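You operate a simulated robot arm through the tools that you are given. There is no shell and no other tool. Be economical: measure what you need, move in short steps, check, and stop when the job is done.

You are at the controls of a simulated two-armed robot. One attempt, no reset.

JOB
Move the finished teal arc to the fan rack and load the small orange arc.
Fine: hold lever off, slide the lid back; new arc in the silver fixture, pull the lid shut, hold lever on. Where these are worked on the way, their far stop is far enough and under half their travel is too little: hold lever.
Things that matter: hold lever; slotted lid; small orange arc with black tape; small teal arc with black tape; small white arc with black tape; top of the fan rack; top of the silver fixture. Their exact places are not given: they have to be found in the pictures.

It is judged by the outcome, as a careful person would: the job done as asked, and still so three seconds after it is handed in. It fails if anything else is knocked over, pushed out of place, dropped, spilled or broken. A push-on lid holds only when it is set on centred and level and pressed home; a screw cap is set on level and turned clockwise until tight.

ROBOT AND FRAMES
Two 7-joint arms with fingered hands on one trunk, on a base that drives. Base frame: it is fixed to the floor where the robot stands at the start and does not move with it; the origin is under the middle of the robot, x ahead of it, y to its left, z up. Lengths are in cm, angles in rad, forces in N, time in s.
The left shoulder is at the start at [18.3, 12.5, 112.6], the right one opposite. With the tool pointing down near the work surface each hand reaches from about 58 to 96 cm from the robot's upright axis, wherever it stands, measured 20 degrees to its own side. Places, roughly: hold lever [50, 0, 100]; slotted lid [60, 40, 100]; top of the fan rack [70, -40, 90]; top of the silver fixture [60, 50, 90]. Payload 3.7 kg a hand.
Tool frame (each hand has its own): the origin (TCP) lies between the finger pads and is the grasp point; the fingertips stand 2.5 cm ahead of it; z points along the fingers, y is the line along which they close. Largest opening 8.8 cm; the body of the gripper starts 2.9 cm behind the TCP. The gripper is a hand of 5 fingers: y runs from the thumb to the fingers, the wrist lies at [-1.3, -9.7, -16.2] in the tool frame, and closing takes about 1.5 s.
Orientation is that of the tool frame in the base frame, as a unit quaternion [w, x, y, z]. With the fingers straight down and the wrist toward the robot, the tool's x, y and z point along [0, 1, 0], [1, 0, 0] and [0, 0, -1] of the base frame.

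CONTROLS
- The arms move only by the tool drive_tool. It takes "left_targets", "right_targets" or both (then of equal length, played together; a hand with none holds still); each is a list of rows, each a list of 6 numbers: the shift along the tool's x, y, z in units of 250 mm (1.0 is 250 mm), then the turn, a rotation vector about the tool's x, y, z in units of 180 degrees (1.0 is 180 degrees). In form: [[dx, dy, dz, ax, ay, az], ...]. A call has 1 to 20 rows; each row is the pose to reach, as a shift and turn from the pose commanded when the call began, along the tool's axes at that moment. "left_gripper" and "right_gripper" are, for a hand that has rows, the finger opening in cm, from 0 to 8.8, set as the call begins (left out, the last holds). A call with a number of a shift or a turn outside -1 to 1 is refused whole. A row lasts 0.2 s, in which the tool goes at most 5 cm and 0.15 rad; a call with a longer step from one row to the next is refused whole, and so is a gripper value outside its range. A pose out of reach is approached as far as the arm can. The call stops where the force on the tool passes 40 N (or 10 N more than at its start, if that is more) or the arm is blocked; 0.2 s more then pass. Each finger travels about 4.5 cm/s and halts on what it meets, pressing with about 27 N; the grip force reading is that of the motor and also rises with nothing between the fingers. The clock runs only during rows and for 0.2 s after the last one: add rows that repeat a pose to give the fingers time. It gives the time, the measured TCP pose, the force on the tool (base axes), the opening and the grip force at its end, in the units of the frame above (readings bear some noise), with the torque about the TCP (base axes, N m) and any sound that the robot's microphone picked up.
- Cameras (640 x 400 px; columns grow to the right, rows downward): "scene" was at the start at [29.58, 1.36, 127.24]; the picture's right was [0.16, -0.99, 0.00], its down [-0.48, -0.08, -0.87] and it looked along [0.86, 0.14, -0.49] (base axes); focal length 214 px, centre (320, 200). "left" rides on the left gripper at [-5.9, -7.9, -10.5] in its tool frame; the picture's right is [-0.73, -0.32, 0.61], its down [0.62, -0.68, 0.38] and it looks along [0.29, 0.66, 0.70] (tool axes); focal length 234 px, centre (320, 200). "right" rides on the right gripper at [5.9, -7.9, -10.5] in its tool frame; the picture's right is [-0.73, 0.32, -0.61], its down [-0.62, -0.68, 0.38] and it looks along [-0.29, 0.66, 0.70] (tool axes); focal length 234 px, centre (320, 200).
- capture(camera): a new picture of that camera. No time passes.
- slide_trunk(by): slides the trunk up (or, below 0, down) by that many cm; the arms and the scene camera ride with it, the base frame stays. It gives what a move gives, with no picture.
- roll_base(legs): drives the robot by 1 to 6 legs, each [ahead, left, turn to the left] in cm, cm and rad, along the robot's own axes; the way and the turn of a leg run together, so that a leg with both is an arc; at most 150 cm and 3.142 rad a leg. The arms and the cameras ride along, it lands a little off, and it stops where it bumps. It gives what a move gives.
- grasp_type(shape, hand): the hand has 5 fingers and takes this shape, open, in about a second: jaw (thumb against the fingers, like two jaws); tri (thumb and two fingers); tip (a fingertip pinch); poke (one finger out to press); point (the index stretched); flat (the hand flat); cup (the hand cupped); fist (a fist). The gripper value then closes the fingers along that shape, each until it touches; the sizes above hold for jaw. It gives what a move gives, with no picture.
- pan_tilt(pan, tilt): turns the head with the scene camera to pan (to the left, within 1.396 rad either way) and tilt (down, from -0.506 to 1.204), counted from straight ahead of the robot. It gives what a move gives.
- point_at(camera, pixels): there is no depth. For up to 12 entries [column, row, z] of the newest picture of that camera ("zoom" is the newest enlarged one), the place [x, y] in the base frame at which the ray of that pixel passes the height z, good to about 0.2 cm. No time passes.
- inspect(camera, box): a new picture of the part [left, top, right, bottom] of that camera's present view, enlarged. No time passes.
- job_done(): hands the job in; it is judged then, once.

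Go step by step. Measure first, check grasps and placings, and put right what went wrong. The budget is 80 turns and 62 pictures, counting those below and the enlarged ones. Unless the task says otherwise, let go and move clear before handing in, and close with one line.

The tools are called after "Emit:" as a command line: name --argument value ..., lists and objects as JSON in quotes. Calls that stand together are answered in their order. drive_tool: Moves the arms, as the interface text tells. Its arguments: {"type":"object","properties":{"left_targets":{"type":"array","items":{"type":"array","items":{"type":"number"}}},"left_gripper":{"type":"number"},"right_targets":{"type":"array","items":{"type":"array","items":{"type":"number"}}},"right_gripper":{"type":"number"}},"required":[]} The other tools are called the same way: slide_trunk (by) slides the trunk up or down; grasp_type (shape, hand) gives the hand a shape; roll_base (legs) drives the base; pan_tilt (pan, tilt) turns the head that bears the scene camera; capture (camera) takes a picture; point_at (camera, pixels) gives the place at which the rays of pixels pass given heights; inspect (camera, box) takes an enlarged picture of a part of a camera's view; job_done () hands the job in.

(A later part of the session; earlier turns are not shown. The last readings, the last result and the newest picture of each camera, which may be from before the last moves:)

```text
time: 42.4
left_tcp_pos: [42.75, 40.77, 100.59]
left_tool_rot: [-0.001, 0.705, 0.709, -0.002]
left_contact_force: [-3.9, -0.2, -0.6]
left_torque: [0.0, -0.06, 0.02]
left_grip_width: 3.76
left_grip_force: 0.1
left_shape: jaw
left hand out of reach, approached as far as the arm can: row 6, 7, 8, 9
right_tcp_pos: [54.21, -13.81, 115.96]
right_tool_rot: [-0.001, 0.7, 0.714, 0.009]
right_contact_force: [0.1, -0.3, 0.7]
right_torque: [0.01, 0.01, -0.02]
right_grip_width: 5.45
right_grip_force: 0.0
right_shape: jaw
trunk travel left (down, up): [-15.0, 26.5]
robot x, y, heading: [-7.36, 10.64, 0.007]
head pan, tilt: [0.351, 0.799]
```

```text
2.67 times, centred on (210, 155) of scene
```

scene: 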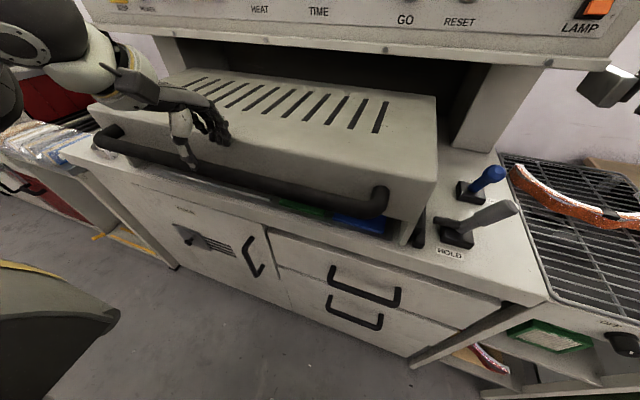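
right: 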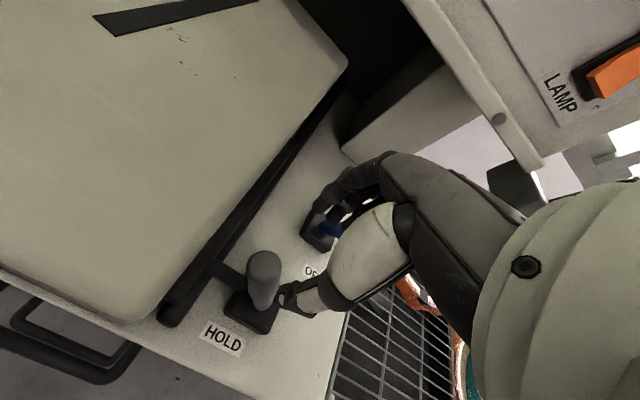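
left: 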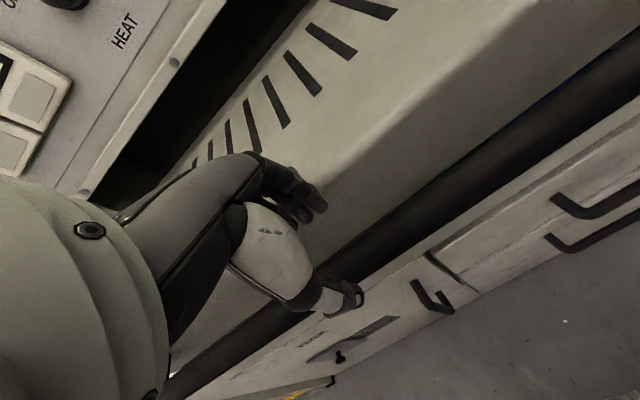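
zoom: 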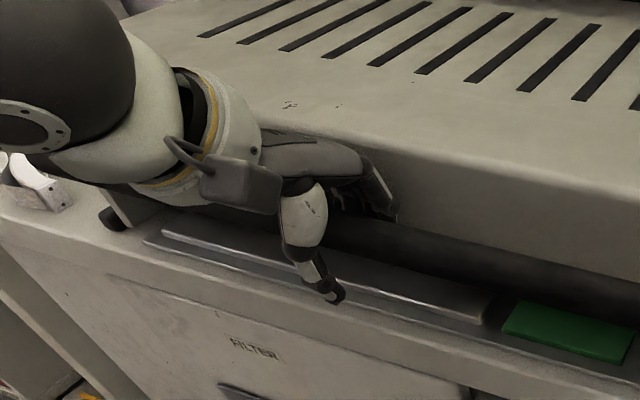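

The bar is between thumb and fingers. I close on it and push the lid back (+x).

Emit:
drive_tool --left_targets '[[0, 0, 0, 0, 0, 0], [0, 0, 0, 0, 0, 0], [0, 0, 0, 0, 0, 0], [0, 0, 0, 0, 0, 0], [0, 0, 0, 0, 0, 0], [0, 0.04, 0, 0, 0, 0], [0, 0.1, 0, 0, 0, 0], [0, 0.17, 0, 0, 0, 0], [0, 0.24, 0, 0, 0, 0], [0, 0.31, 0, 0, 0, 0], [0, 0.38, 0, 0, 0, 0], [0, 0.45, 0, 0, 0, 0], [0, 0.52, 0, 0, 0, 0], [0, 0.6, 0, 0, 0, 0]]' --left_gripper 1.5

Emit:
capture --camera "scene"

```text
time: 45.4
left_tcp_pos: [57.92, 40.89, 100.64]
left_tool_rot: [0.0, 0.706, 0.709, 0.001]
left_contact_force: [-0.2, -1.5, 0.0]
left_torque: [0.01, 0.02, 0.0]
left_grip_width: 1.5
left_grip_force: 0.2
left_shape: jaw
right_tcp_pos: [54.08, -13.79, 115.87]
right_tool_rot: [-0.001, 0.701, 0.713, 0.009]
right_contact_force: [-0.4, -0.7, -0.2]
right_torque: [0.0, 0.02, 0.0]
right_grip_width: 5.45
right_grip_force: 0.1
right_shape: jaw
trunk travel left (down, up): [-15.0, 26.5]
robot x, y, heading: [-7.3, 10.96, 0.003]
head pan, tilt: [0.351, 0.799]
```

```text
29 pictures are left
```

scene: 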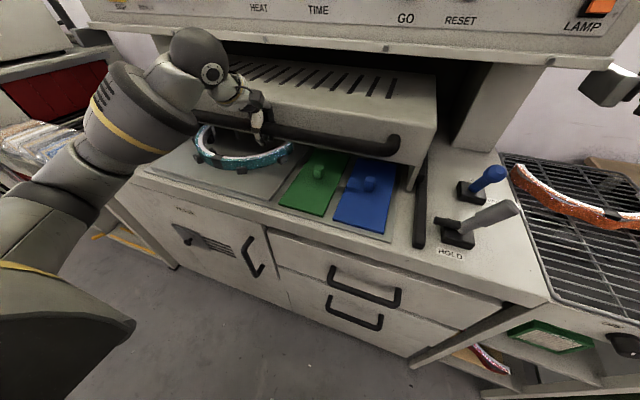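

The lid slides with no load; the teal arc now shows on the silver fixture (245,150), beside green and blue fixtures. I keep pushing toward its stop.

Emit:
drive_tool --left_targets '[[0, 0.06, 0, 0, 0, 0], [0, 0.12, 0, 0, 0, 0], [0, 0.18, 0, 0, 0, 0], [0, 0.24, 0, 0, 0, 0], [0, 0.3, 0, 0, 0, 0], [0, 0.36, 0, 0, 0, 0], [0, 0.42, 0, 0, 0, 0], [0, 0.48, 0, 0, 0, 0], [0, 0.54, 0, 0, 0, 0], [0, 0.6, 0, 0, 0, 0], [0, 0.66, 0, 0, 0, 0], [0, 0.72, 0, 0, 0, 0]]'

Emit:
capture --camera "scene"

```text
time: 48.0
left_tcp_pos: [75.98, 41.0, 100.59]
left_tool_rot: [0.0, 0.706, 0.708, 0.0]
left_contact_force: [0.2, -0.4, -0.3]
left_torque: [0.01, 0.0, -0.01]
left_grip_width: 1.5
left_grip_force: 0.1
left_shape: jaw
right_tcp_pos: [54.12, -13.74, 115.85]
right_tool_rot: [-0.001, 0.701, 0.713, 0.009]
right_contact_force: [0.6, 0.5, -0.3]
right_torque: [0.02, -0.01, -0.01]
right_grip_width: 5.47
right_grip_force: 0.1
right_shape: jaw
trunk travel left (down, up): [-15.0, 26.5]
robot x, y, heading: [-7.44, 10.64, 0.007]
head pan, tilt: [0.351, 0.799]
```

```text
28 pictures are left
```

scene: 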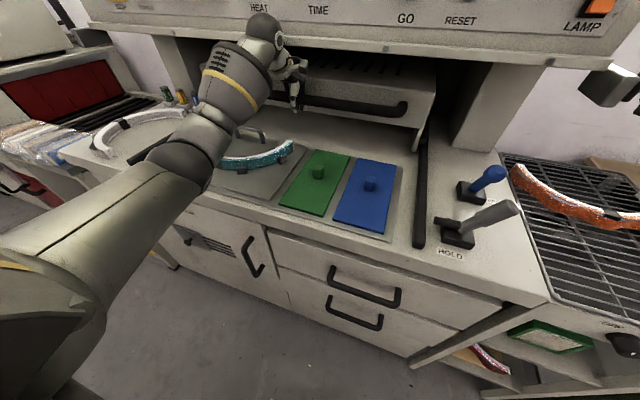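

The lid is almost all the way; I push a little further to find its stop.

Emit:
drive_tool --left_targets '[[0, 0.04, 0, 0, 0, 0], [0, 0.08, 0, 0, 0, 0], [0, 0.12, 0, 0, 0, 0], [0, 0.16, 0, 0, 0, 0], [0, 0.2, 0, 0, 0, 0], [0, 0.24, 0, 0, 0, 0], [0, 0.28, 0, 0, 0, 0]]'

```text
time: 48.6
left_tcp_pos: [76.78, 41.12, 100.58]
left_tool_rot: [-0.003, 0.705, 0.709, -0.001]
left_contact_force: [-36.4, -5.7, -3.7]
left_torque: [0.56, -4.18, 0.58]
left_grip_width: 1.45
left_grip_force: 0.1
left_shape: jaw
right_tcp_pos: [53.7, -13.77, 116.21]
right_tool_rot: [0.001, 0.7, 0.714, 0.01]
right_contact_force: [-0.7, 0.3, -0.7]
right_torque: [0.0, -0.01, 0.0]
right_grip_width: 5.5
right_grip_force: 0.1
right_shape: jaw
trunk travel left (down, up): [-15.0, 26.5]
robot x, y, heading: [-7.53, 11.07, 0.007]
head pan, tilt: [0.351, 0.799]
stopped in row 2 (left hand): the force on the tool passed its limit at 57 N (the readings are from after the stop); the commanded pose is now the measured one
```

The lid is at its back stop (TCP x≈76.8). I open, rise clear of the bar, and retract the left hand.

Emit:
drive_tool --left_targets '[[0, -0.02, 0, 0, 0, 0], [0, -0.02, 0, 0, 0, 0], [0, -0.02, 0, 0, 0, 0], [0, -0.02, 0, 0, 0, 0], [0, -0.02, -0.06, 0, 0, 0], [0, -0.02, -0.12, 0, 0, 0], [0, -0.02, -0.18, 0, 0, 0], [0, -0.02, -0.2, 0, 0, 0], [0, -0.1, -0.2, 0, 0, 0], [0, -0.2, -0.2, 0, 0, 0], [0, -0.35, -0.25, 0, 0, 0], [0, -0.5, -0.35, 0, 0, 0], [0, -0.65, -0.45, 0, 0, 0], [0, -0.8, -0.55, 0, 0, 0], [0, -0.95, -0.65, 0, 0, 0], [0.15, -1.0, -0.75, 0, 0, 0], [0.3, -1.0, -0.8, 0, 0, 0]]' --left_gripper 4.0

Emit:
capture --camera "scene"

Emit:
capture --camera "left"

```text
time: 49.8
left_tcp_pos: [76.3, 41.15, 100.74]
left_tool_rot: [-0.012, 0.705, 0.709, -0.011]
left_contact_force: [-18.8, -2.2, -5.2]
left_torque: [-0.04, 0.06, 0.12]
left_grip_width: 3.53
left_grip_force: 0.1
left_shape: jaw
right_tcp_pos: [53.99, -13.62, 115.86]
right_tool_rot: [-0.001, 0.7, 0.714, 0.008]
right_contact_force: [-0.7, -0.5, -0.5]
right_torque: [-0.01, 0.01, -0.04]
right_grip_width: 5.45
right_grip_force: 0.2
right_shape: jaw
trunk travel left (down, up): [-15.0, 26.5]
robot x, y, heading: [-8.01, 10.91, 0.004]
head pan, tilt: [0.351, 0.799]
stopped in row 6 (left hand): the force on the tool passed its limit at 67 N (the readings are from after the stop); the commanded pose is now the measured one
```

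```text
27 pictures are left
```

scene: 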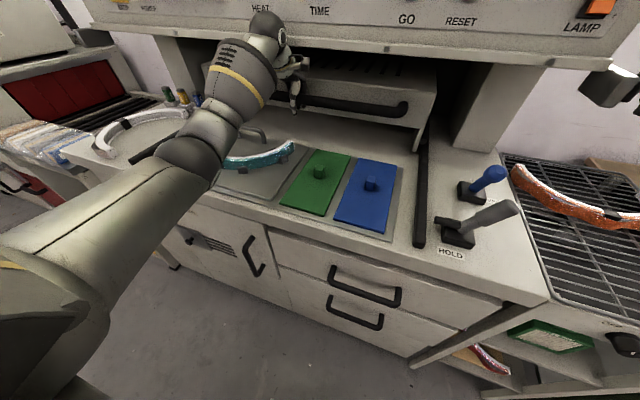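

```text
26 pictures are left
```

left: 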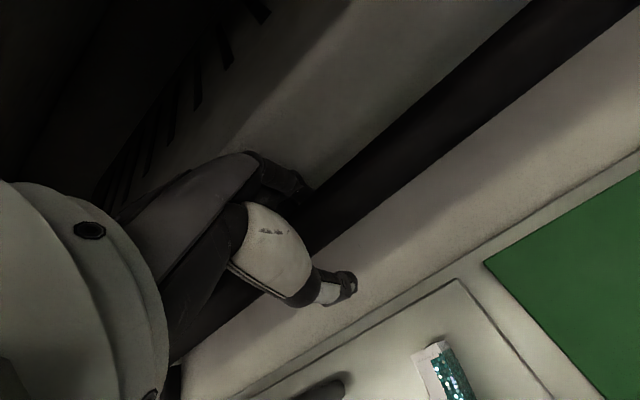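

Rising is blocked by the console overhang above the wrist. I'll pull the lid out ~11 cm, lift off the bar there, and later push it home from the front so I can simply back away.

Emit:
drive_tool --left_targets '[[0, -0.02, 0.0, 0, 0, 0], [0, -0.08, 0.0, 0, 0, 0], [0, -0.16, 0, 0, 0, 0], [0, -0.24, 0, 0, 0, 0], [0, -0.32, 0, 0, 0, 0], [0, -0.4, 0, 0, 0, 0], [0, -0.46, 0, 0, 0, 0], [0, -0.46, 0, 0, 0, 0], [0, -0.45, -0.06, 0, 0, 0], [0, -0.45, -0.12, 0, 0, 0], [0, -0.45, -0.18, 0, 0, 0], [0, -0.45, -0.22, 0, 0, 0], [0, -0.55, -0.22, 0, 0, 0], [0, -0.68, -0.22, 0, 0, 0]]' --left_gripper 3.8

Emit:
capture --camera "scene"

```text
time: 52.8
left_tcp_pos: [59.75, 41.02, 106.7]
left_tool_rot: [-0.009, 0.705, 0.709, -0.008]
left_contact_force: [-0.6, 0.1, -0.6]
left_torque: [0.01, 0.02, -0.01]
left_grip_width: 3.83
left_grip_force: 0.1
left_shape: jaw
right_tcp_pos: [54.13, -13.61, 115.85]
right_tool_rot: [-0.001, 0.7, 0.714, 0.008]
right_contact_force: [-0.1, 0.3, 0.4]
right_torque: [0.0, -0.01, -0.04]
right_grip_width: 5.47
right_grip_force: 0.1
right_shape: jaw
trunk travel left (down, up): [-15.0, 26.5]
robot x, y, heading: [-7.45, 10.94, 0.01]
head pan, tilt: [0.351, 0.799]
```

```text
25 pictures are left
```

scene: 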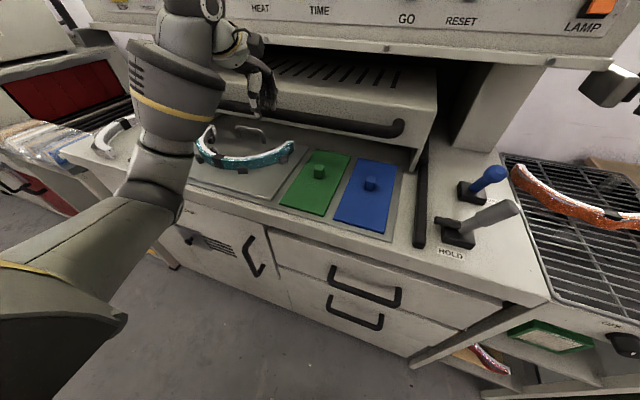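

The hand is clear of the bar. I close the fingers, lower in front of it and push the lid home from the front.

Emit:
drive_tool --left_targets '[[0, -0.05, 0, 0, 0, 0], [0, -0.05, 0, 0, 0, 0], [0, -0.05, 0.0, 0, 0, 0], [0, -0.05, 0.08, 0, 0, 0], [0, -0.05, 0.16, 0, 0, 0], [0, -0.05, 0.2, 0, 0, 0], [0, 0.03, 0.2, 0, 0, 0], [0, 0.11, 0.2, 0, 0, 0], [0, 0.19, 0.2, 0, 0, 0], [0, 0.27, 0.2, 0, 0, 0], [0, 0.35, 0.2, 0, 0, 0], [0, 0.43, 0.2, 0, 0, 0], [0, 0.51, 0.2, 0, 0, 0], [0, 0.57, 0.2, 0, 0, 0], [0, 0.63, 0.2, 0, 0, 0], [0, 0.69, 0.2, 0, 0, 0]]' --left_gripper 0

Emit:
drive_tool --left_targets '[[0, -0.06, 0, 0, 0, 0], [0, -0.2, 0, 0, 0, 0], [0, -0.35, -0.02, 0, 0, 0], [0, -0.5, -0.1, 0, 0, 0], [0, -0.65, -0.2, 0, 0, 0], [0, -0.8, -0.3, 0, 0, 0], [0, -0.95, -0.42, 0, 0, 0], [0.15, -1.0, -0.5, 0, 0, 0], [0.33, -1.0, -0.56, 0, 0, 0], [0.5, -1.0, -0.6, 0, 0, 0]]' --left_gripper 0

Emit:
capture --camera "scene"

```text
time: 56.0
left_tcp_pos: [73.73, 41.25, 102.62]
left_tool_rot: [-0.008, 0.706, 0.708, -0.004]
left_contact_force: [-31.5, -4.8, 15.3]
left_torque: [0.17, -0.18, 0.16]
left_grip_width: 0.01
left_grip_force: 26.6
left_shape: jaw
right_tcp_pos: [53.51, -13.66, 116.34]
right_tool_rot: [0.001, 0.7, 0.714, 0.011]
right_contact_force: [-0.7, 0.3, -0.4]
right_torque: [0.0, 0.02, 0.0]
right_grip_width: 5.47
right_grip_force: 0.1
right_shape: jaw
trunk travel left (down, up): [-15.0, 26.5]
robot x, y, heading: [-8.13, 10.53, 0.012]
head pan, tilt: [0.351, 0.799]
stopped in row 15 (left hand): the force on the tool passed its limit at 53 N (the readings are from after the stop); the commanded pose is now the measured one
```

```text
time: 58.2
left_tcp_pos: [49.65, 53.73, 117.42]
left_tool_rot: [-0.01, 0.705, 0.709, -0.007]
left_contact_force: [0.6, 0.4, -0.3]
left_torque: [0.02, -0.01, 0.01]
left_grip_width: 0.0
left_grip_force: 27.0
left_shape: jaw
right_tcp_pos: [53.93, -13.64, 115.95]
right_tool_rot: [-0.002, 0.699, 0.715, 0.009]
right_contact_force: [0.1, 0.9, -0.2]
right_torque: [0.02, 0.01, -0.01]
right_grip_width: 5.48
right_grip_force: 0.1
right_shape: jaw
trunk travel left (down, up): [-15.0, 26.5]
robot x, y, heading: [-7.5, 10.74, 0.005]
head pan, tilt: [0.351, 0.799]
```

```text
24 pictures are left
```

scene: 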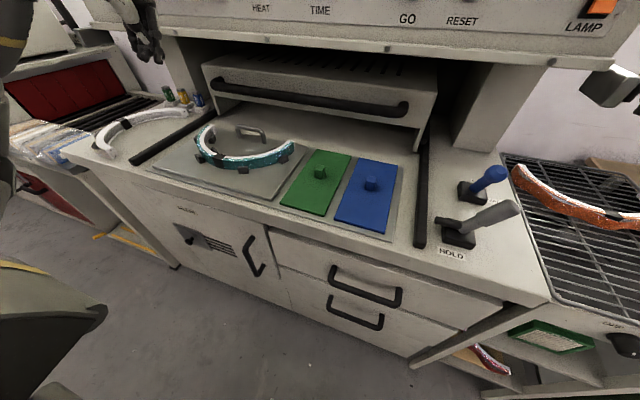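

Emit:
inspect --camera "scene" --box '[140, 100, 310, 210]'

Emit:
inspect --camera "left" --box '[0, 0, 640, 400]'

```text
3.64 times, centred on (225, 155) of scene
```

zoom: 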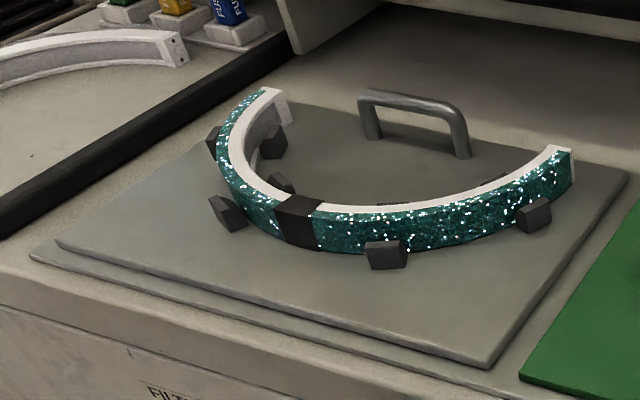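

```text
1.00 times, centred on (320, 200) of left (not enlarged: the box is as wide or as high as the picture)
```

zoom: 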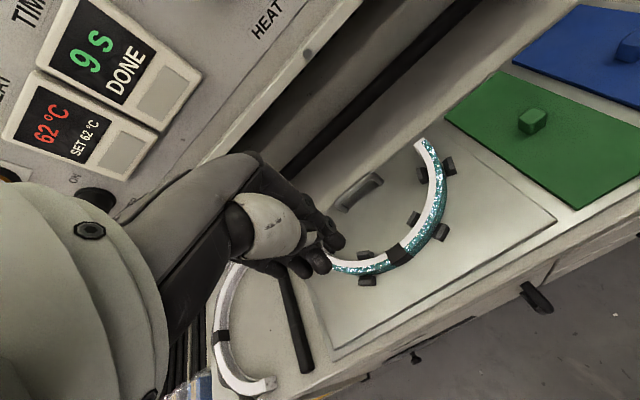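

The lid is fully back, and the teal arc sits open toward +x between pegs on the silver plate, tape at its apex. I triangulate the arc's points.

Emit:
point_at --camera "scene" --pixels '[[291, 141, 90], [291, 141, 92], [291, 141, 94], [219.5, 156, 90], [219.5, 156, 92], [219.5, 156, 94], [212.6, 125, 92], [212.6, 125, 94], [241, 159.5, 92], [241, 159.5, 94], [199, 134, 93], [219, 167, 89]]'

Emit:
point_at --camera "left" --pixels '[[418, 142, 90], [418, 142, 92], [418, 142, 94], [398, 254, 90], [398, 254, 92], [398, 254, 94], [336, 266, 93], [437, 200, 93], [364, 195, 93], [442, 232, 89], [368, 281, 89]]'

```text
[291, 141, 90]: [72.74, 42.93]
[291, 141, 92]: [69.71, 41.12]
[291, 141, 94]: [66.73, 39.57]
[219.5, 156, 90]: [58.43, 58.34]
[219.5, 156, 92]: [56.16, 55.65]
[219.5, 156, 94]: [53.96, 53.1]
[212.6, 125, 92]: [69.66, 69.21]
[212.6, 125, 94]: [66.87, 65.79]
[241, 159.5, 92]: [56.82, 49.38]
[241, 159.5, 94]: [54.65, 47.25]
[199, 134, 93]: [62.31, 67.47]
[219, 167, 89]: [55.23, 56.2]
```

```text
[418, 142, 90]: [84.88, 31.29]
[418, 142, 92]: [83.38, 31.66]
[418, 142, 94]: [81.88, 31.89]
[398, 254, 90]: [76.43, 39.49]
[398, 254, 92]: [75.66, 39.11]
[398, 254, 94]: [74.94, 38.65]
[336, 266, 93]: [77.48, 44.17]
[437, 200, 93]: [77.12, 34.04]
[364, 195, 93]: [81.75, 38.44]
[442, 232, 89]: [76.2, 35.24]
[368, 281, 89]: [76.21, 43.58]
```

The "left" point uses the older capture pose; I redo it via "zoom".

Emit:
point_at --camera "zoom" --pixels '[[418, 142, 90], [418, 142, 92], [418, 142, 94], [398, 254, 90], [398, 254, 92], [398, 254, 94], [336, 266, 93], [437, 200, 93], [364, 195, 93], [442, 232, 89], [368, 281, 89]]'

```text
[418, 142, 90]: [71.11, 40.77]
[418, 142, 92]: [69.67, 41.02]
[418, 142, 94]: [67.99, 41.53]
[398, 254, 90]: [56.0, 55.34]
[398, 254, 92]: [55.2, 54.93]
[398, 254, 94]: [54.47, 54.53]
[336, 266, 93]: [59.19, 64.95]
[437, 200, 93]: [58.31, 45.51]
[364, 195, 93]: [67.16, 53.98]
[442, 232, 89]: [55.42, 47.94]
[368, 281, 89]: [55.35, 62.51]
```

Now consistent: the right end is (69.7,41,92) and the tape apex (55,54.7,93), so radius ≈14 about (69.5,55). I check the peg positions before gripping at the tape.

Emit:
point_at --camera "zoom" --pixels '[[413, 217, 91], [363, 254, 91], [424, 173, 91], [449, 164, 91], [442, 228, 91], [367, 279, 91], [406, 262, 90], [392, 246, 92.5], [405, 260, 92.5]]'

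Emit:
inspect --camera "left" --box '[300, 120, 500, 300]'

```text
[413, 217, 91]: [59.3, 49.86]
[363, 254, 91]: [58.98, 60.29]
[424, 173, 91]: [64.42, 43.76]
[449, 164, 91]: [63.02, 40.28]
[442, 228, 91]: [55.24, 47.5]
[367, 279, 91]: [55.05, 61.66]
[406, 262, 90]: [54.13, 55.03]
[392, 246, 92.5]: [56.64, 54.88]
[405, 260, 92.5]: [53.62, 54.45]
```

```text
2.22 times, centred on (400, 210) of left
```

zoom: 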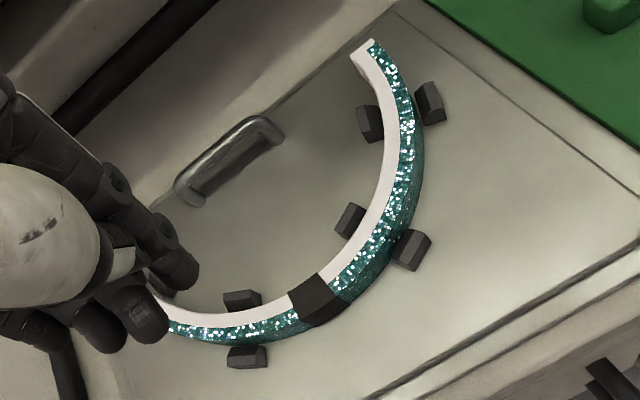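

Inner pegs are at y≈49.9 and 60.3, so the fingers have room around y≈55. I go above the tape with opening 6.5 and check.

Emit:
drive_tool --left_targets '[[0.02, 0.12, 0.0, 0, 0, 0], [0.046, 0.226, 0.1, 0, 0, 0], [0.046, 0.226, 0.28, 0, 0, 0], [0.046, 0.226, 0.46, 0, 0, 0], [0.046, 0.226, 0.64, 0, 0, 0], [0.046, 0.226, 0.8, 0, 0, 0], [0.046, 0.226, 0.8, 0, 0, 0]]' --left_gripper 6.5

Emit:
capture --camera "left"

Emit:
inspect --camera "scene" --box '[140, 60, 310, 210]'

```text
time: 59.8
left_tcp_pos: [54.75, 54.85, 97.28]
left_tool_rot: [-0.01, 0.705, 0.709, -0.008]
left_contact_force: [0.1, -0.6, -0.3]
left_torque: [0.02, 0.0, 0.01]
left_grip_width: 6.49
left_grip_force: 0.0
left_shape: jaw
right_tcp_pos: [53.98, -13.71, 116.11]
right_tool_rot: [-0.001, 0.7, 0.715, 0.009]
right_contact_force: [0.4, 0.4, 0.0]
right_torque: [-0.03, 0.01, 0.0]
right_grip_width: 5.47
right_grip_force: 0.0
right_shape: jaw
trunk travel left (down, up): [-15.0, 26.5]
robot x, y, heading: [-7.64, 10.61, 0.004]
head pan, tilt: [0.351, 0.799]
```

```text
20 pictures are left
```

left: 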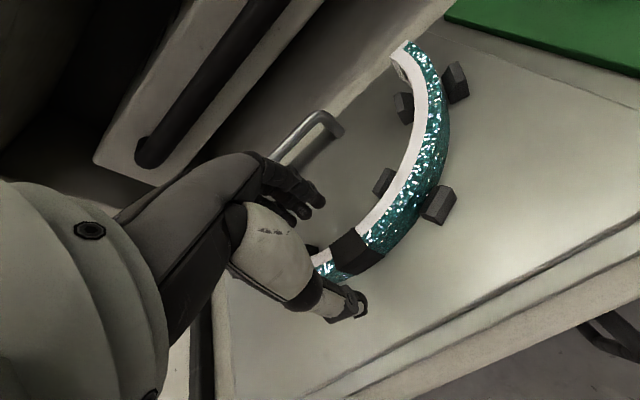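

```text
2.67 times, centred on (225, 135) of scene
```

zoom: 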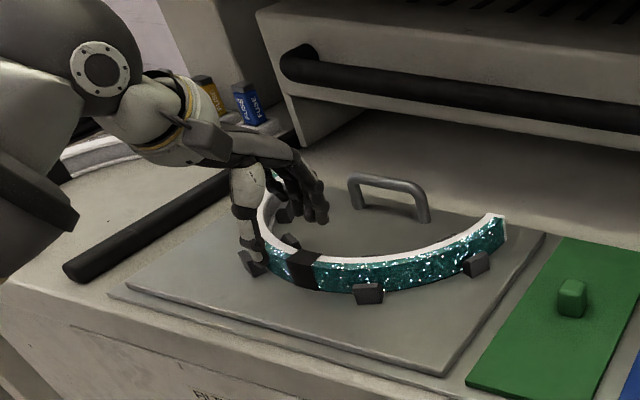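

Thumb is in front of, and fingers behind, the tape. I lower to z≈92.4 and close.

Emit:
drive_tool --left_targets '[[0, 0.02, 0.06, 0, 0, 0], [0, 0.02, 0.12, 0, 0, 0], [0, 0.02, 0.17, 0, 0, 0], [0, 0.02, 0.2, 0, 0, 0], [0, 0.02, 0.2, 0, 0, 0]]'

Emit:
inspect --camera "scene" --box '[160, 90, 310, 200]'

```text
time: 61.0
left_tcp_pos: [55.17, 54.83, 92.41]
left_tool_rot: [-0.009, 0.705, 0.709, -0.007]
left_contact_force: [-0.3, 0.7, 2.5]
left_torque: [0.03, -0.11, -0.01]
left_grip_width: 6.51
left_grip_force: 0.0
left_shape: jaw
right_tcp_pos: [54.02, -13.63, 116.02]
right_tool_rot: [-0.001, 0.7, 0.714, 0.008]
right_contact_force: [0.0, -0.2, -0.1]
right_torque: [0.0, 0.03, -0.03]
right_grip_width: 5.46
right_grip_force: 0.0
right_shape: jaw
trunk travel left (down, up): [-15.0, 26.5]
robot x, y, heading: [-7.35, 10.96, 0.007]
head pan, tilt: [0.351, 0.799]
```

```text
3.64 times, centred on (235, 145) of scene
```

zoom: 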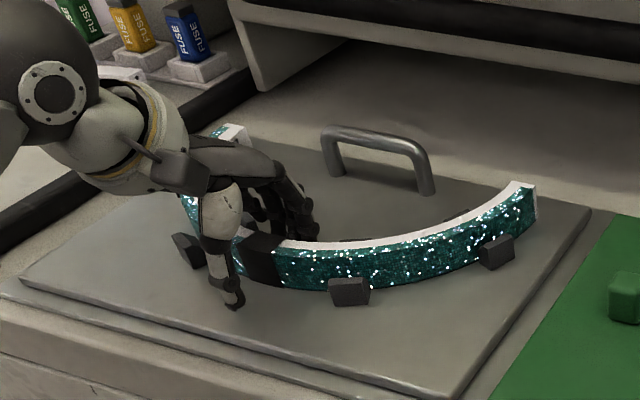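

The fingertips just touch the plate (2.5 N) and straddle the arc by the tape. I close and lift gently.

Emit:
drive_tool --left_targets '[[0, 0, -0.01, 0, 0, 0], [0, 0, -0.01, 0, 0, 0], [0, 0, -0.01, 0, 0, 0], [0, 0, -0.01, 0, 0, 0], [0, 0, -0.01, 0, 0, 0], [0, 0, -0.01, 0, 0, 0], [0, 0, -0.01, 0, 0, 0], [0, 0, -0.01, 0, 0, 0], [0, 0, -0.04, 0, 0, 0], [0, 0, -0.08, 0, 0, 0], [0, 0, -0.14, 0, 0, 0], [0, 0, -0.2, 0, 0, 0], [0, 0, -0.3, 0, 0, 0], [0, 0, -0.4, 0, 0, 0], [0, 0, -0.4, 0, 0, 0]]' --left_gripper 0

Emit:
capture --camera "scene"

```text
time: 64.2
left_tcp_pos: [55.42, 54.92, 102.19]
left_tool_rot: [-0.011, 0.705, 0.709, -0.009]
left_contact_force: [0.3, -1.0, -1.9]
left_torque: [-0.04, 0.11, -0.03]
left_grip_width: 0.45
left_grip_force: 27.5
left_shape: jaw
right_tcp_pos: [54.1, -13.59, 115.9]
right_tool_rot: [-0.001, 0.7, 0.714, 0.009]
right_contact_force: [-0.3, -0.3, -0.5]
right_torque: [0.01, 0.0, -0.03]
right_grip_width: 5.49
right_grip_force: 0.0
right_shape: jaw
trunk travel left (down, up): [-15.0, 26.5]
robot x, y, heading: [-7.38, 10.74, 0.009]
head pan, tilt: [0.351, 0.799]
```

```text
17 pictures are left
```

scene: 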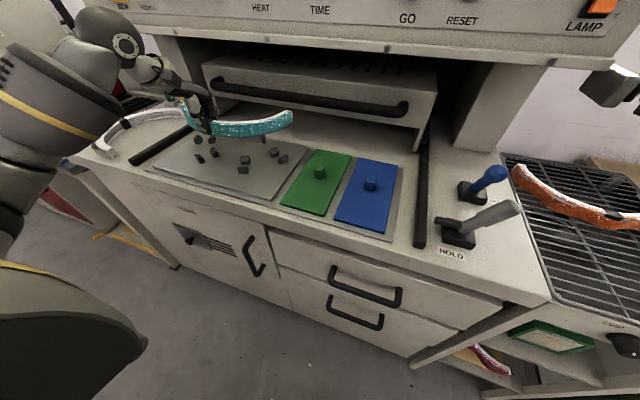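

The teal arc is lifted level and holds. I raise it to carrying height, bring it inward, and roll to the rack on the right.

Emit:
drive_tool --left_targets '[[0, 0, -0.12, 0, 0, 0], [0, 0, -0.25, 0, 0, 0], [0, 0, -0.4, 0, 0, 0], [-0.15, 0, -0.4, 0, 0, 0], [-0.3, 0, -0.4, 0, 0, 0], [-0.45, 0, -0.4, 0, 0, 0], [-0.6, 0, -0.4, 0, 0, 0], [-0.75, 0, -0.4, 0, 0, 0], [-0.9, 0, -0.4, 0, 0, 0], [-0.9, 0, -0.4, 0, 0, 0]]' --left_gripper 0

Emit:
roll_base --legs '[[0, -58, 0]]'

Emit:
pan_tilt --pan 0.1 --tilt 0.8

Emit:
capture --camera "scene"

```text
time: 66.4
left_tcp_pos: [55.88, 32.35, 112.17]
left_tool_rot: [-0.01, 0.704, 0.71, -0.008]
left_contact_force: [0.2, -0.7, -2.0]
left_torque: [0.0, 0.12, -0.02]
left_grip_width: 0.44
left_grip_force: 26.9
left_shape: jaw
right_tcp_pos: [54.01, -13.53, 115.91]
right_tool_rot: [-0.001, 0.699, 0.715, 0.009]
right_contact_force: [0.5, 0.5, -1.3]
right_torque: [0.01, -0.02, 0.02]
right_grip_width: 5.45
right_grip_force: 0.1
right_shape: jaw
trunk travel left (down, up): [-15.0, 26.5]
robot x, y, heading: [-8.11, 11.07, 0.007]
head pan, tilt: [0.351, 0.799]
```

```text
time: 72.0
left_tcp_pos: [56.36, -25.83, 112.17]
left_tool_rot: [-0.01, 0.704, 0.71, -0.009]
left_contact_force: [0.0, -0.5, -2.4]
left_torque: [-0.06, 0.06, -0.01]
left_grip_width: 0.33
left_grip_force: 27.2
left_shape: jaw
right_tcp_pos: [54.67, -71.89, 115.92]
right_tool_rot: [-0.002, 0.699, 0.715, 0.008]
right_contact_force: [0.3, -0.4, 0.1]
right_torque: [0.01, -0.01, 0.0]
right_grip_width: 5.47
right_grip_force: 0.0
right_shape: jaw
trunk travel left (down, up): [-15.0, 26.5]
robot x, y, heading: [-7.0, -47.25, 0.007]
head pan, tilt: [0.351, 0.799]
```

```text
time: 72.7
left_tcp_pos: [56.24, -25.96, 112.08]
left_tool_rot: [-0.011, 0.704, 0.71, -0.009]
left_contact_force: [-0.3, -0.8, -2.2]
left_torque: [-0.07, 0.09, -0.06]
left_grip_width: 0.33
left_grip_force: 27.0
left_shape: jaw
right_tcp_pos: [54.7, -71.9, 116.03]
right_tool_rot: [-0.002, 0.699, 0.715, 0.009]
right_contact_force: [-0.3, 0.6, -0.2]
right_torque: [-0.01, 0.03, 0.03]
right_grip_width: 5.45
right_grip_force: 0.1
right_shape: jaw
trunk travel left (down, up): [-15.0, 26.5]
robot x, y, heading: [-7.23, -47.43, 0.01]
head pan, tilt: [0.099, 0.799]
```

```text
16 pictures are left
```

scene: 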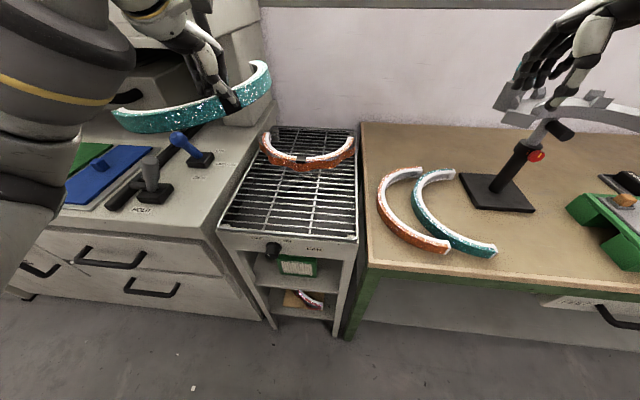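

The teal is held; the orange arc lies on the far half of the rack, apex and tape at (302,162), with the near half free. I measure the rack and the orange arc.

Emit:
point_at --camera "scene" --pixels '[[218, 226, 88], [358, 238, 88], [276, 128, 88], [356, 130, 88], [302, 157, 91], [302, 168, 88], [266, 131, 91], [352, 137, 91], [320, 165, 88], [350, 160, 88], [262, 150, 88], [146, 190, 90]]'

Emit:
inspect --camera "scene" --box '[210, 115, 370, 255]'

```text
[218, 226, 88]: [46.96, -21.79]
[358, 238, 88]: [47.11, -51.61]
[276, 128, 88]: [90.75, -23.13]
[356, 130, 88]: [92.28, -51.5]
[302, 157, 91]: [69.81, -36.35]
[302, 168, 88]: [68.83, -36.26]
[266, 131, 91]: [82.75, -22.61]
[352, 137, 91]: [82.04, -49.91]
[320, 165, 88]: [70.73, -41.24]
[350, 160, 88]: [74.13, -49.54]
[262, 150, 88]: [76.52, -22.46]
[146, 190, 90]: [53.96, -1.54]
```

```text
2.86 times, centred on (290, 185) of scene
```

zoom: 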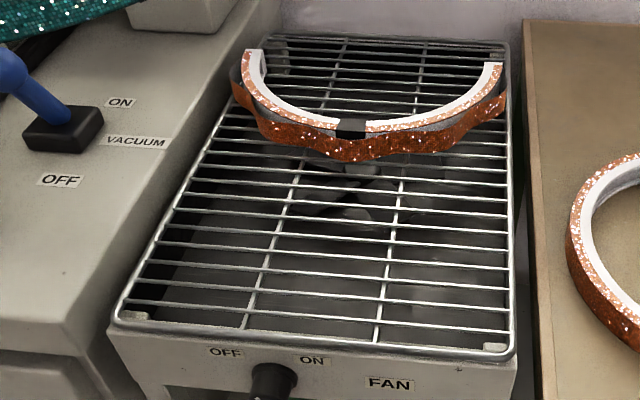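

The rack spans x 47–91, y −22…−51.5, with the orange apex at (69.8,−36.4). I take the teal over the near half (apex at x≈52.5, y≈−36.7) and lower it.

Emit:
drive_tool --left_targets '[[-0.15, -0.05, 0, 0, 0, 0], [-0.3, -0.1, 0, 0, 0, 0], [-0.43, -0.15, 0, 0, 0, 0], [-0.43, -0.15, 0.15, 0, 0, 0], [-0.43, -0.15, 0.3, 0, 0, 0], [-0.43, -0.15, 0.45, 0, 0, 0], [-0.43, -0.15, 0.6, 0, 0, 0], [-0.43, -0.15, 0.68, 0, 0, 0], [-0.43, -0.15, 0.68, 0, 0, 0]]' --left_gripper 0

Emit:
inspect --camera "scene" --box '[190, 110, 390, 280]'

```text
time: 74.7
left_tcp_pos: [52.13, -36.67, 95.19]
left_tool_rot: [-0.01, 0.704, 0.71, -0.007]
left_contact_force: [0.1, 0.4, -1.6]
left_torque: [-0.06, 0.05, -0.02]
left_grip_width: 0.32
left_grip_force: 26.7
left_shape: jaw
right_tcp_pos: [54.58, -71.9, 115.94]
right_tool_rot: [-0.001, 0.699, 0.715, 0.009]
right_contact_force: [0.2, 0.3, 0.3]
right_torque: [0.0, -0.01, -0.04]
right_grip_width: 5.48
right_grip_force: 0.1
right_shape: jaw
trunk travel left (down, up): [-15.0, 26.5]
robot x, y, heading: [-7.16, -47.59, 0.011]
head pan, tilt: [0.099, 0.799]
```

```text
2.35 times, centred on (290, 195) of scene
```

zoom: 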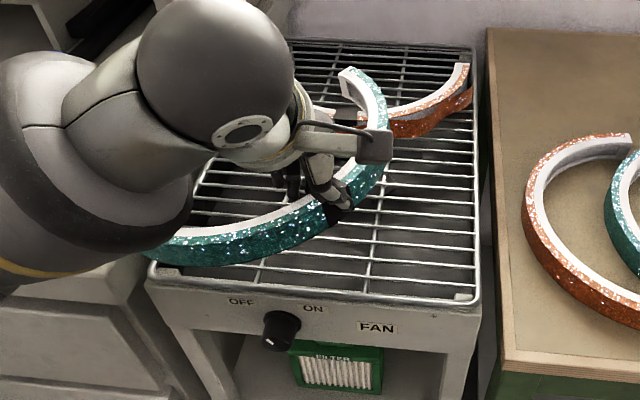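

The arc has swivelled in the grip: its left end is at (160,245) and its right end at (350,72) in the zoom. I measure its yaw.

Emit:
point_at --camera "zoom" --pixels '[[150, 245, 95], [352, 72, 95], [337, 205, 95], [155, 262, 92.5]]'

```text
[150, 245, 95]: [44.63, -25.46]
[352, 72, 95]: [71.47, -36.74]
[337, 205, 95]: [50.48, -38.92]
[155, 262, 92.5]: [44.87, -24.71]
```

The arc is yawed about +48° relative to the hand. I raise 5 cm, turn the hand about 0.84 rad clockwise (seen from above) and look again.

Emit:
drive_tool --left_targets '[[0, 0, -0.1, 0, 0, 0], [0, 0, -0.2, 0, 0, 0], [0, 0, -0.2, 0, 0, 0.03], [0, 0, -0.2, 0, 0, 0.06], [0, 0, -0.2, 0, 0, 0.09], [0, 0, -0.2, 0, 0, 0.12], [0, 0, -0.2, 0, 0, 0.15], [0, 0, -0.2, 0, 0, 0.18], [0, 0, -0.2, 0, 0, 0.21], [0, 0, -0.2, 0, 0, 0.24], [0, 0, -0.2, 0, 0, 0.267], [0, 0, -0.2, 0, 0, 0.267]]' --left_gripper 0

Emit:
inspect --camera "scene" --box '[190, 90, 390, 260]'

```text
time: 77.3
left_tcp_pos: [52.26, -36.73, 100.23]
left_tool_rot: [-0.006, 0.933, 0.36, -0.011]
left_contact_force: [0.7, 0.0, -2.0]
left_torque: [0.02, 0.1, -0.04]
left_grip_width: 0.35
left_grip_force: 27.7
left_shape: jaw
right_tcp_pos: [54.59, -71.83, 115.98]
right_tool_rot: [-0.001, 0.699, 0.715, 0.009]
right_contact_force: [0.1, -0.3, 0.4]
right_torque: [0.03, -0.03, 0.01]
right_grip_width: 5.5
right_grip_force: 0.0
right_shape: jaw
trunk travel left (down, up): [-15.0, 26.5]
robot x, y, heading: [-7.12, -47.27, 0.012]
head pan, tilt: [0.099, 0.799]
```

```text
2.35 times, centred on (290, 175) of scene
```

zoom: 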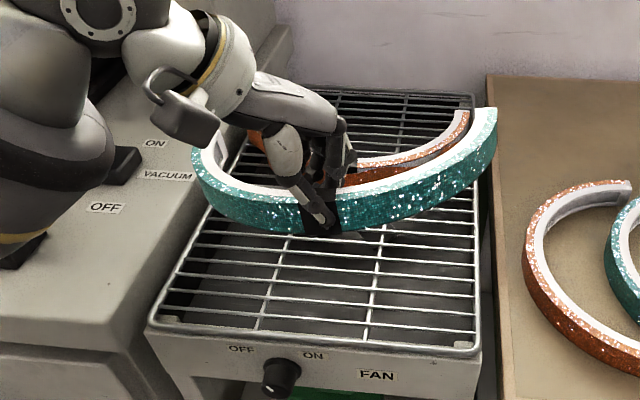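

Now it is nearly square to the rack. I check the end positions before lowering.

Emit:
point_at --camera "zoom" --pixels '[[485, 112, 100.5], [490, 125, 99], [322, 195, 100.5], [200, 165, 100.5], [215, 135, 100.5]]'

Emit:
drive_tool --left_targets '[[0, 0, 0.08, 0, 0, 0], [0, 0, 0.16, 0, 0, 0], [0, 0, 0.24, 0, 0, 0], [0, 0, 0.28, 0, 0, 0], [0, 0, 0.3, 0, 0, 0], [0, 0, 0.32, 0, 0, 0], [0, 0, 0.32, 0, 0, 0]]' --left_gripper 0

```text
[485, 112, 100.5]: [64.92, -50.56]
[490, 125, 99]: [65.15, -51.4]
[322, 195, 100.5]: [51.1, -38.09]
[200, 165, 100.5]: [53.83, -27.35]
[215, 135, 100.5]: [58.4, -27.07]
```

```text
time: 78.9
left_tcp_pos: [52.09, -36.63, 92.22]
left_tool_rot: [-0.007, 0.932, 0.363, -0.011]
left_contact_force: [0.0, 0.0, -2.3]
left_torque: [0.04, 0.04, -0.03]
left_grip_width: 0.34
left_grip_force: 27.1
left_shape: jaw
right_tcp_pos: [54.66, -71.87, 115.86]
right_tool_rot: [-0.001, 0.699, 0.715, 0.009]
right_contact_force: [-0.5, 0.3, -0.4]
right_torque: [-0.01, 0.02, -0.02]
right_grip_width: 5.48
right_grip_force: 0.0
right_shape: jaw
trunk travel left (down, up): [-15.0, 26.5]
robot x, y, heading: [-7.32, -47.84, 0.012]
head pan, tilt: [0.099, 0.799]
```

No contact yet at z 92.2. I shift 1.3 cm toward +y to centre it, then lower slowly to contact.

Emit:
drive_tool --left_targets '[[0.035, -0.038, 0, 0, 0, 0], [0.035, -0.038, 0.02, 0, 0, 0], [0.035, -0.038, 0.035, 0, 0, 0], [0.035, -0.038, 0.05, 0, 0, 0], [0.035, -0.038, 0.05, 0, 0, 0]]' --left_gripper 0

Emit:
inspect --camera "scene" --box '[190, 110, 390, 280]'

```text
time: 80.1
left_tcp_pos: [52.12, -35.39, 90.92]
left_tool_rot: [-0.006, 0.932, 0.361, -0.012]
left_contact_force: [-0.2, -0.4, -0.5]
left_torque: [0.19, -0.03, 0.0]
left_grip_width: 0.32
left_grip_force: 27.7
left_shape: jaw
right_tcp_pos: [54.53, -71.89, 116.07]
right_tool_rot: [-0.002, 0.699, 0.715, 0.009]
right_contact_force: [0.3, 0.8, 0.0]
right_torque: [0.03, 0.0, 0.02]
right_grip_width: 5.45
right_grip_force: 0.0
right_shape: jaw
trunk travel left (down, up): [-15.0, 26.5]
robot x, y, heading: [-7.12, -47.52, 0.008]
head pan, tilt: [0.099, 0.799]
```

```text
2.35 times, centred on (290, 195) of scene
```

zoom: 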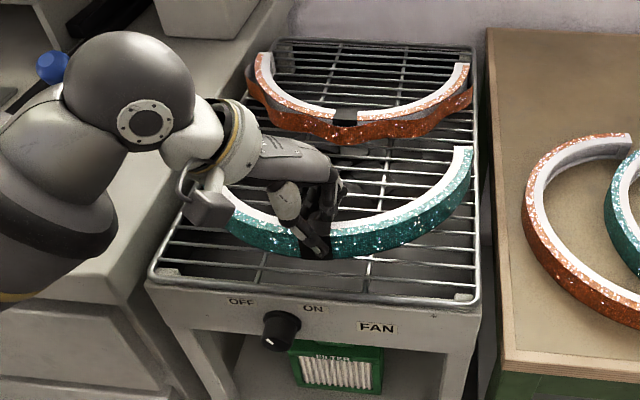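

The rack starts to carry it (−2.3 → −0.5 N). I lower a few mm more, open and rise.

Emit:
drive_tool --left_targets '[[0, 0, 0.012, 0, 0, 0], [0, 0, 0.022, 0, 0, 0], [0, 0, 0.022, 0, 0, 0]]' --left_gripper 0

Emit:
drive_tool --left_targets '[[0, 0, 0, 0, 0, 0], [0, 0, 0, 0, 0, 0], [0, 0, 0, 0, 0, 0], [0, 0, 0, 0, 0, 0], [0, 0, 0, 0, 0, 0], [0, 0, 0, 0, 0, 0], [0, 0, -0.05, 0, 0, 0], [0, 0, -0.1, 0, 0, 0], [0, 0, -0.2, 0, 0, 0], [0, 0, -0.35, 0, 0, 0], [0, 0, -0.5, 0, 0, 0], [0, 0, -0.65, 0, 0, -0.03], [0, 0, -0.8, 0, 0, -0.06], [0, 0, -0.9, 0, 0, -0.1], [0, 0, -0.9, 0, 0, -0.14], [0, 0, -0.9, 0, 0, -0.18], [0, 0, -0.9, 0, 0, -0.22], [0, 0, -0.9, 0, 0, -0.26]]' --left_gripper 5

Emit:
capture --camera "scene"

```text
time: 80.9
left_tcp_pos: [52.1, -35.32, 90.34]
left_tool_rot: [-0.006, 0.932, 0.361, -0.011]
left_contact_force: [0.1, 0.4, -0.7]
left_torque: [0.2, -0.08, 0.05]
left_grip_width: 0.33
left_grip_force: 27.2
left_shape: jaw
right_tcp_pos: [54.61, -71.89, 115.92]
right_tool_rot: [-0.001, 0.699, 0.715, 0.009]
right_contact_force: [-0.1, 1.0, 0.1]
right_torque: [0.02, 0.0, 0.02]
right_grip_width: 5.49
right_grip_force: 0.1
right_shape: jaw
trunk travel left (down, up): [-15.0, 26.5]
robot x, y, heading: [-6.88, -47.54, 0.009]
head pan, tilt: [0.099, 0.799]
```

```text
time: 84.7
left_tcp_pos: [52.62, -35.37, 112.95]
left_tool_rot: [-0.009, 0.711, 0.703, -0.008]
left_contact_force: [-0.3, -0.2, 0.6]
left_torque: [0.01, -0.03, 0.02]
left_grip_width: 4.97
left_grip_force: 0.1
left_shape: jaw
right_tcp_pos: [54.57, -71.91, 115.89]
right_tool_rot: [-0.001, 0.699, 0.715, 0.008]
right_contact_force: [0.0, -0.2, 0.1]
right_torque: [0.02, 0.01, 0.02]
right_grip_width: 5.47
right_grip_force: 0.0
right_shape: jaw
trunk travel left (down, up): [-15.0, 26.5]
robot x, y, heading: [-7.22, -47.96, 0.009]
head pan, tilt: [0.099, 0.799]
```

```text
11 pictures are left
```

scene: 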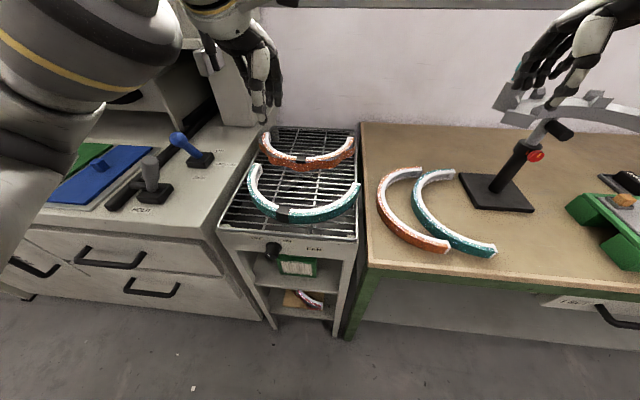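

The teal arc rests on the rack. I measure where it lies and the orange arc's geometry for the next pick.

Emit:
point_at --camera "scene" --pixels '[[358, 182, 91], [360, 190, 88], [283, 212, 91], [252, 166, 91], [300.6, 160, 91.2], [300.6, 169, 88.2], [300.6, 157, 91.2], [266, 133, 91.2], [352, 138, 91.2], [316, 158, 91.2], [286, 157, 91.2], [354, 139, 91.2]]'

Emit:
inspect --camera "scene" --box '[235, 110, 375, 230]'

```text
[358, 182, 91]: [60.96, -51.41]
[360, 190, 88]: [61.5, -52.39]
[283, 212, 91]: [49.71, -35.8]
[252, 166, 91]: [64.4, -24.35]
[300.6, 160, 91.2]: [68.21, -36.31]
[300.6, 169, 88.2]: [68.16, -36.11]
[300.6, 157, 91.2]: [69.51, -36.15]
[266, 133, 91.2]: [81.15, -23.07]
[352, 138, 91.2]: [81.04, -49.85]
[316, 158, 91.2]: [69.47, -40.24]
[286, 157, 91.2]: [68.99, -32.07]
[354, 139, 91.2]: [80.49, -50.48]
```

```text
3.33 times, centred on (305, 170) of scene
```

zoom: 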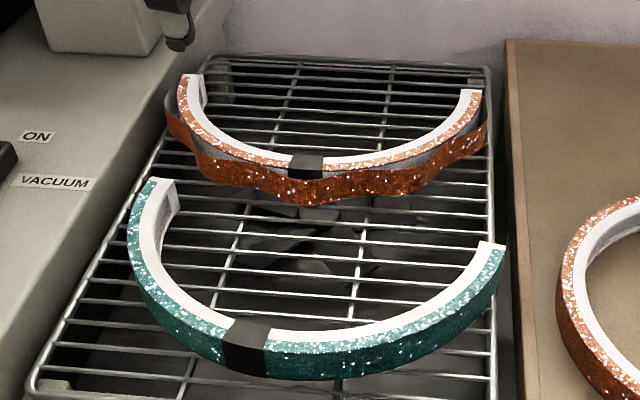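

Orange core: ends (81,−23) and (80.8,−50), tape apex at ≈(68.7,−36.3). I move the left hand over the apex with a 7 cm opening and lower.

Emit:
drive_tool --left_targets '[[0, 0.15, 0, 0, 0, 0], [-0.02, 0.3, 0, 0, 0, 0], [-0.036, 0.45, 0, 0, 0, 0], [-0.036, 0.6, 0, 0, 0, 0], [-0.036, 0.644, 0.1, 0, 0, 0], [-0.036, 0.644, 0.25, 0, 0, 0], [-0.036, 0.644, 0.4, 0, 0, 0], [-0.036, 0.644, 0.55, 0, 0, 0], [-0.036, 0.644, 0.65, 0, 0, 0], [-0.036, 0.644, 0.75, 0, 0, 0], [-0.036, 0.644, 0.82, 0, 0, 0], [-0.036, 0.644, 0.865, 0, 0, 0], [-0.036, 0.644, 0.865, 0, 0, 0]]' --left_gripper 7

Emit:
inspect --camera "scene" --box '[235, 90, 375, 210]'

```text
time: 87.5
left_tcp_pos: [68.01, -36.36, 91.55]
left_tool_rot: [-0.006, 0.712, 0.702, -0.004]
left_contact_force: [-0.3, 0.9, 18.6]
left_torque: [0.05, -0.75, 0.04]
left_grip_width: 6.94
left_grip_force: 0.0
left_shape: jaw
right_tcp_pos: [54.3, -72.0, 116.22]
right_tool_rot: [0.001, 0.699, 0.715, 0.011]
right_contact_force: [0.7, -0.3, 1.3]
right_torque: [0.02, 0.01, 0.0]
right_grip_width: 5.47
right_grip_force: 0.1
right_shape: jaw
trunk travel left (down, up): [-15.0, 26.5]
robot x, y, heading: [-7.32, -47.55, 0.008]
head pan, tilt: [0.099, 0.799]
```

```text
3.33 times, centred on (305, 150) of scene
```

zoom: 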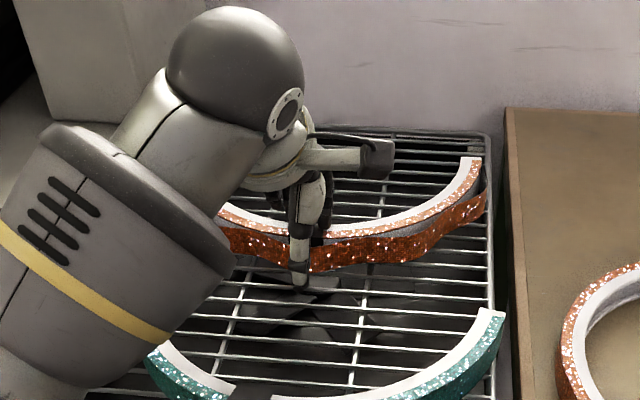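

The fingers touch the rack wires (18.6 N), straddling the apex. I rise 4 mm, close, and lift gently.

Emit:
drive_tool --left_targets '[[0, 0.02, -0.02, 0, 0, 0], [0, 0.02, -0.02, 0, 0, 0], [0, 0.02, -0.02, 0, 0, 0], [0, 0.02, -0.02, 0, 0, 0], [0, 0.02, -0.02, 0, 0, 0], [0, 0.02, -0.02, 0, 0, 0], [0, 0.02, -0.02, 0, 0, 0], [0, 0.02, -0.02, 0, 0, 0], [0, 0.02, -0.02, 0, 0, 0], [0, 0.02, -0.05, 0, 0, 0], [0, 0.02, -0.09, 0, 0, 0], [0, 0.02, -0.15, 0, 0, 0], [0, 0.02, -0.22, 0, 0, 0], [0, 0.02, -0.3, 0, 0, 0], [0, 0.02, -0.4, 0, 0, 0], [0, 0.02, -0.5, 0, 0, 0], [0, 0.02, -0.6, 0, 0, 0], [0, 0.02, -0.7, 0, 0, 0], [0, 0.02, -0.75, 0, 0, 0], [0, 0.02, -0.75, 0, 0, 0]]' --left_gripper 0

Emit:
capture --camera "scene"

```text
time: 91.7
left_tcp_pos: [69.22, -36.43, 109.59]
left_tool_rot: [-0.009, 0.712, 0.702, -0.008]
left_contact_force: [0.6, -0.7, 0.2]
left_torque: [0.0, 0.03, 0.01]
left_grip_width: 1.12
left_grip_force: 27.3
left_shape: jaw
right_tcp_pos: [54.59, -71.84, 115.95]
right_tool_rot: [-0.002, 0.698, 0.716, 0.008]
right_contact_force: [0.0, -0.5, -0.7]
right_torque: [0.01, -0.02, 0.02]
right_grip_width: 5.47
right_grip_force: 0.1
right_shape: jaw
trunk travel left (down, up): [-15.0, 26.5]
robot x, y, heading: [-7.54, -47.33, 0.008]
head pan, tilt: [0.099, 0.799]
```

```text
8 pictures are left
```

scene: 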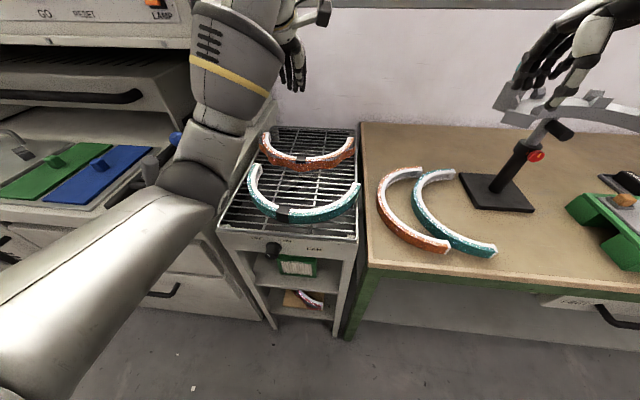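

The orange arc was not picked up: it is still at (302,162) and there is no weight on the hand. I take a view from the left hand camera to triangulate it better.

Emit:
capture --camera "left"

```text
7 pictures are left
```

left: 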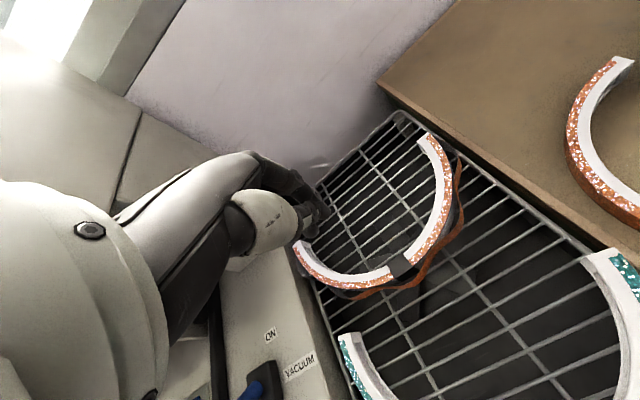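

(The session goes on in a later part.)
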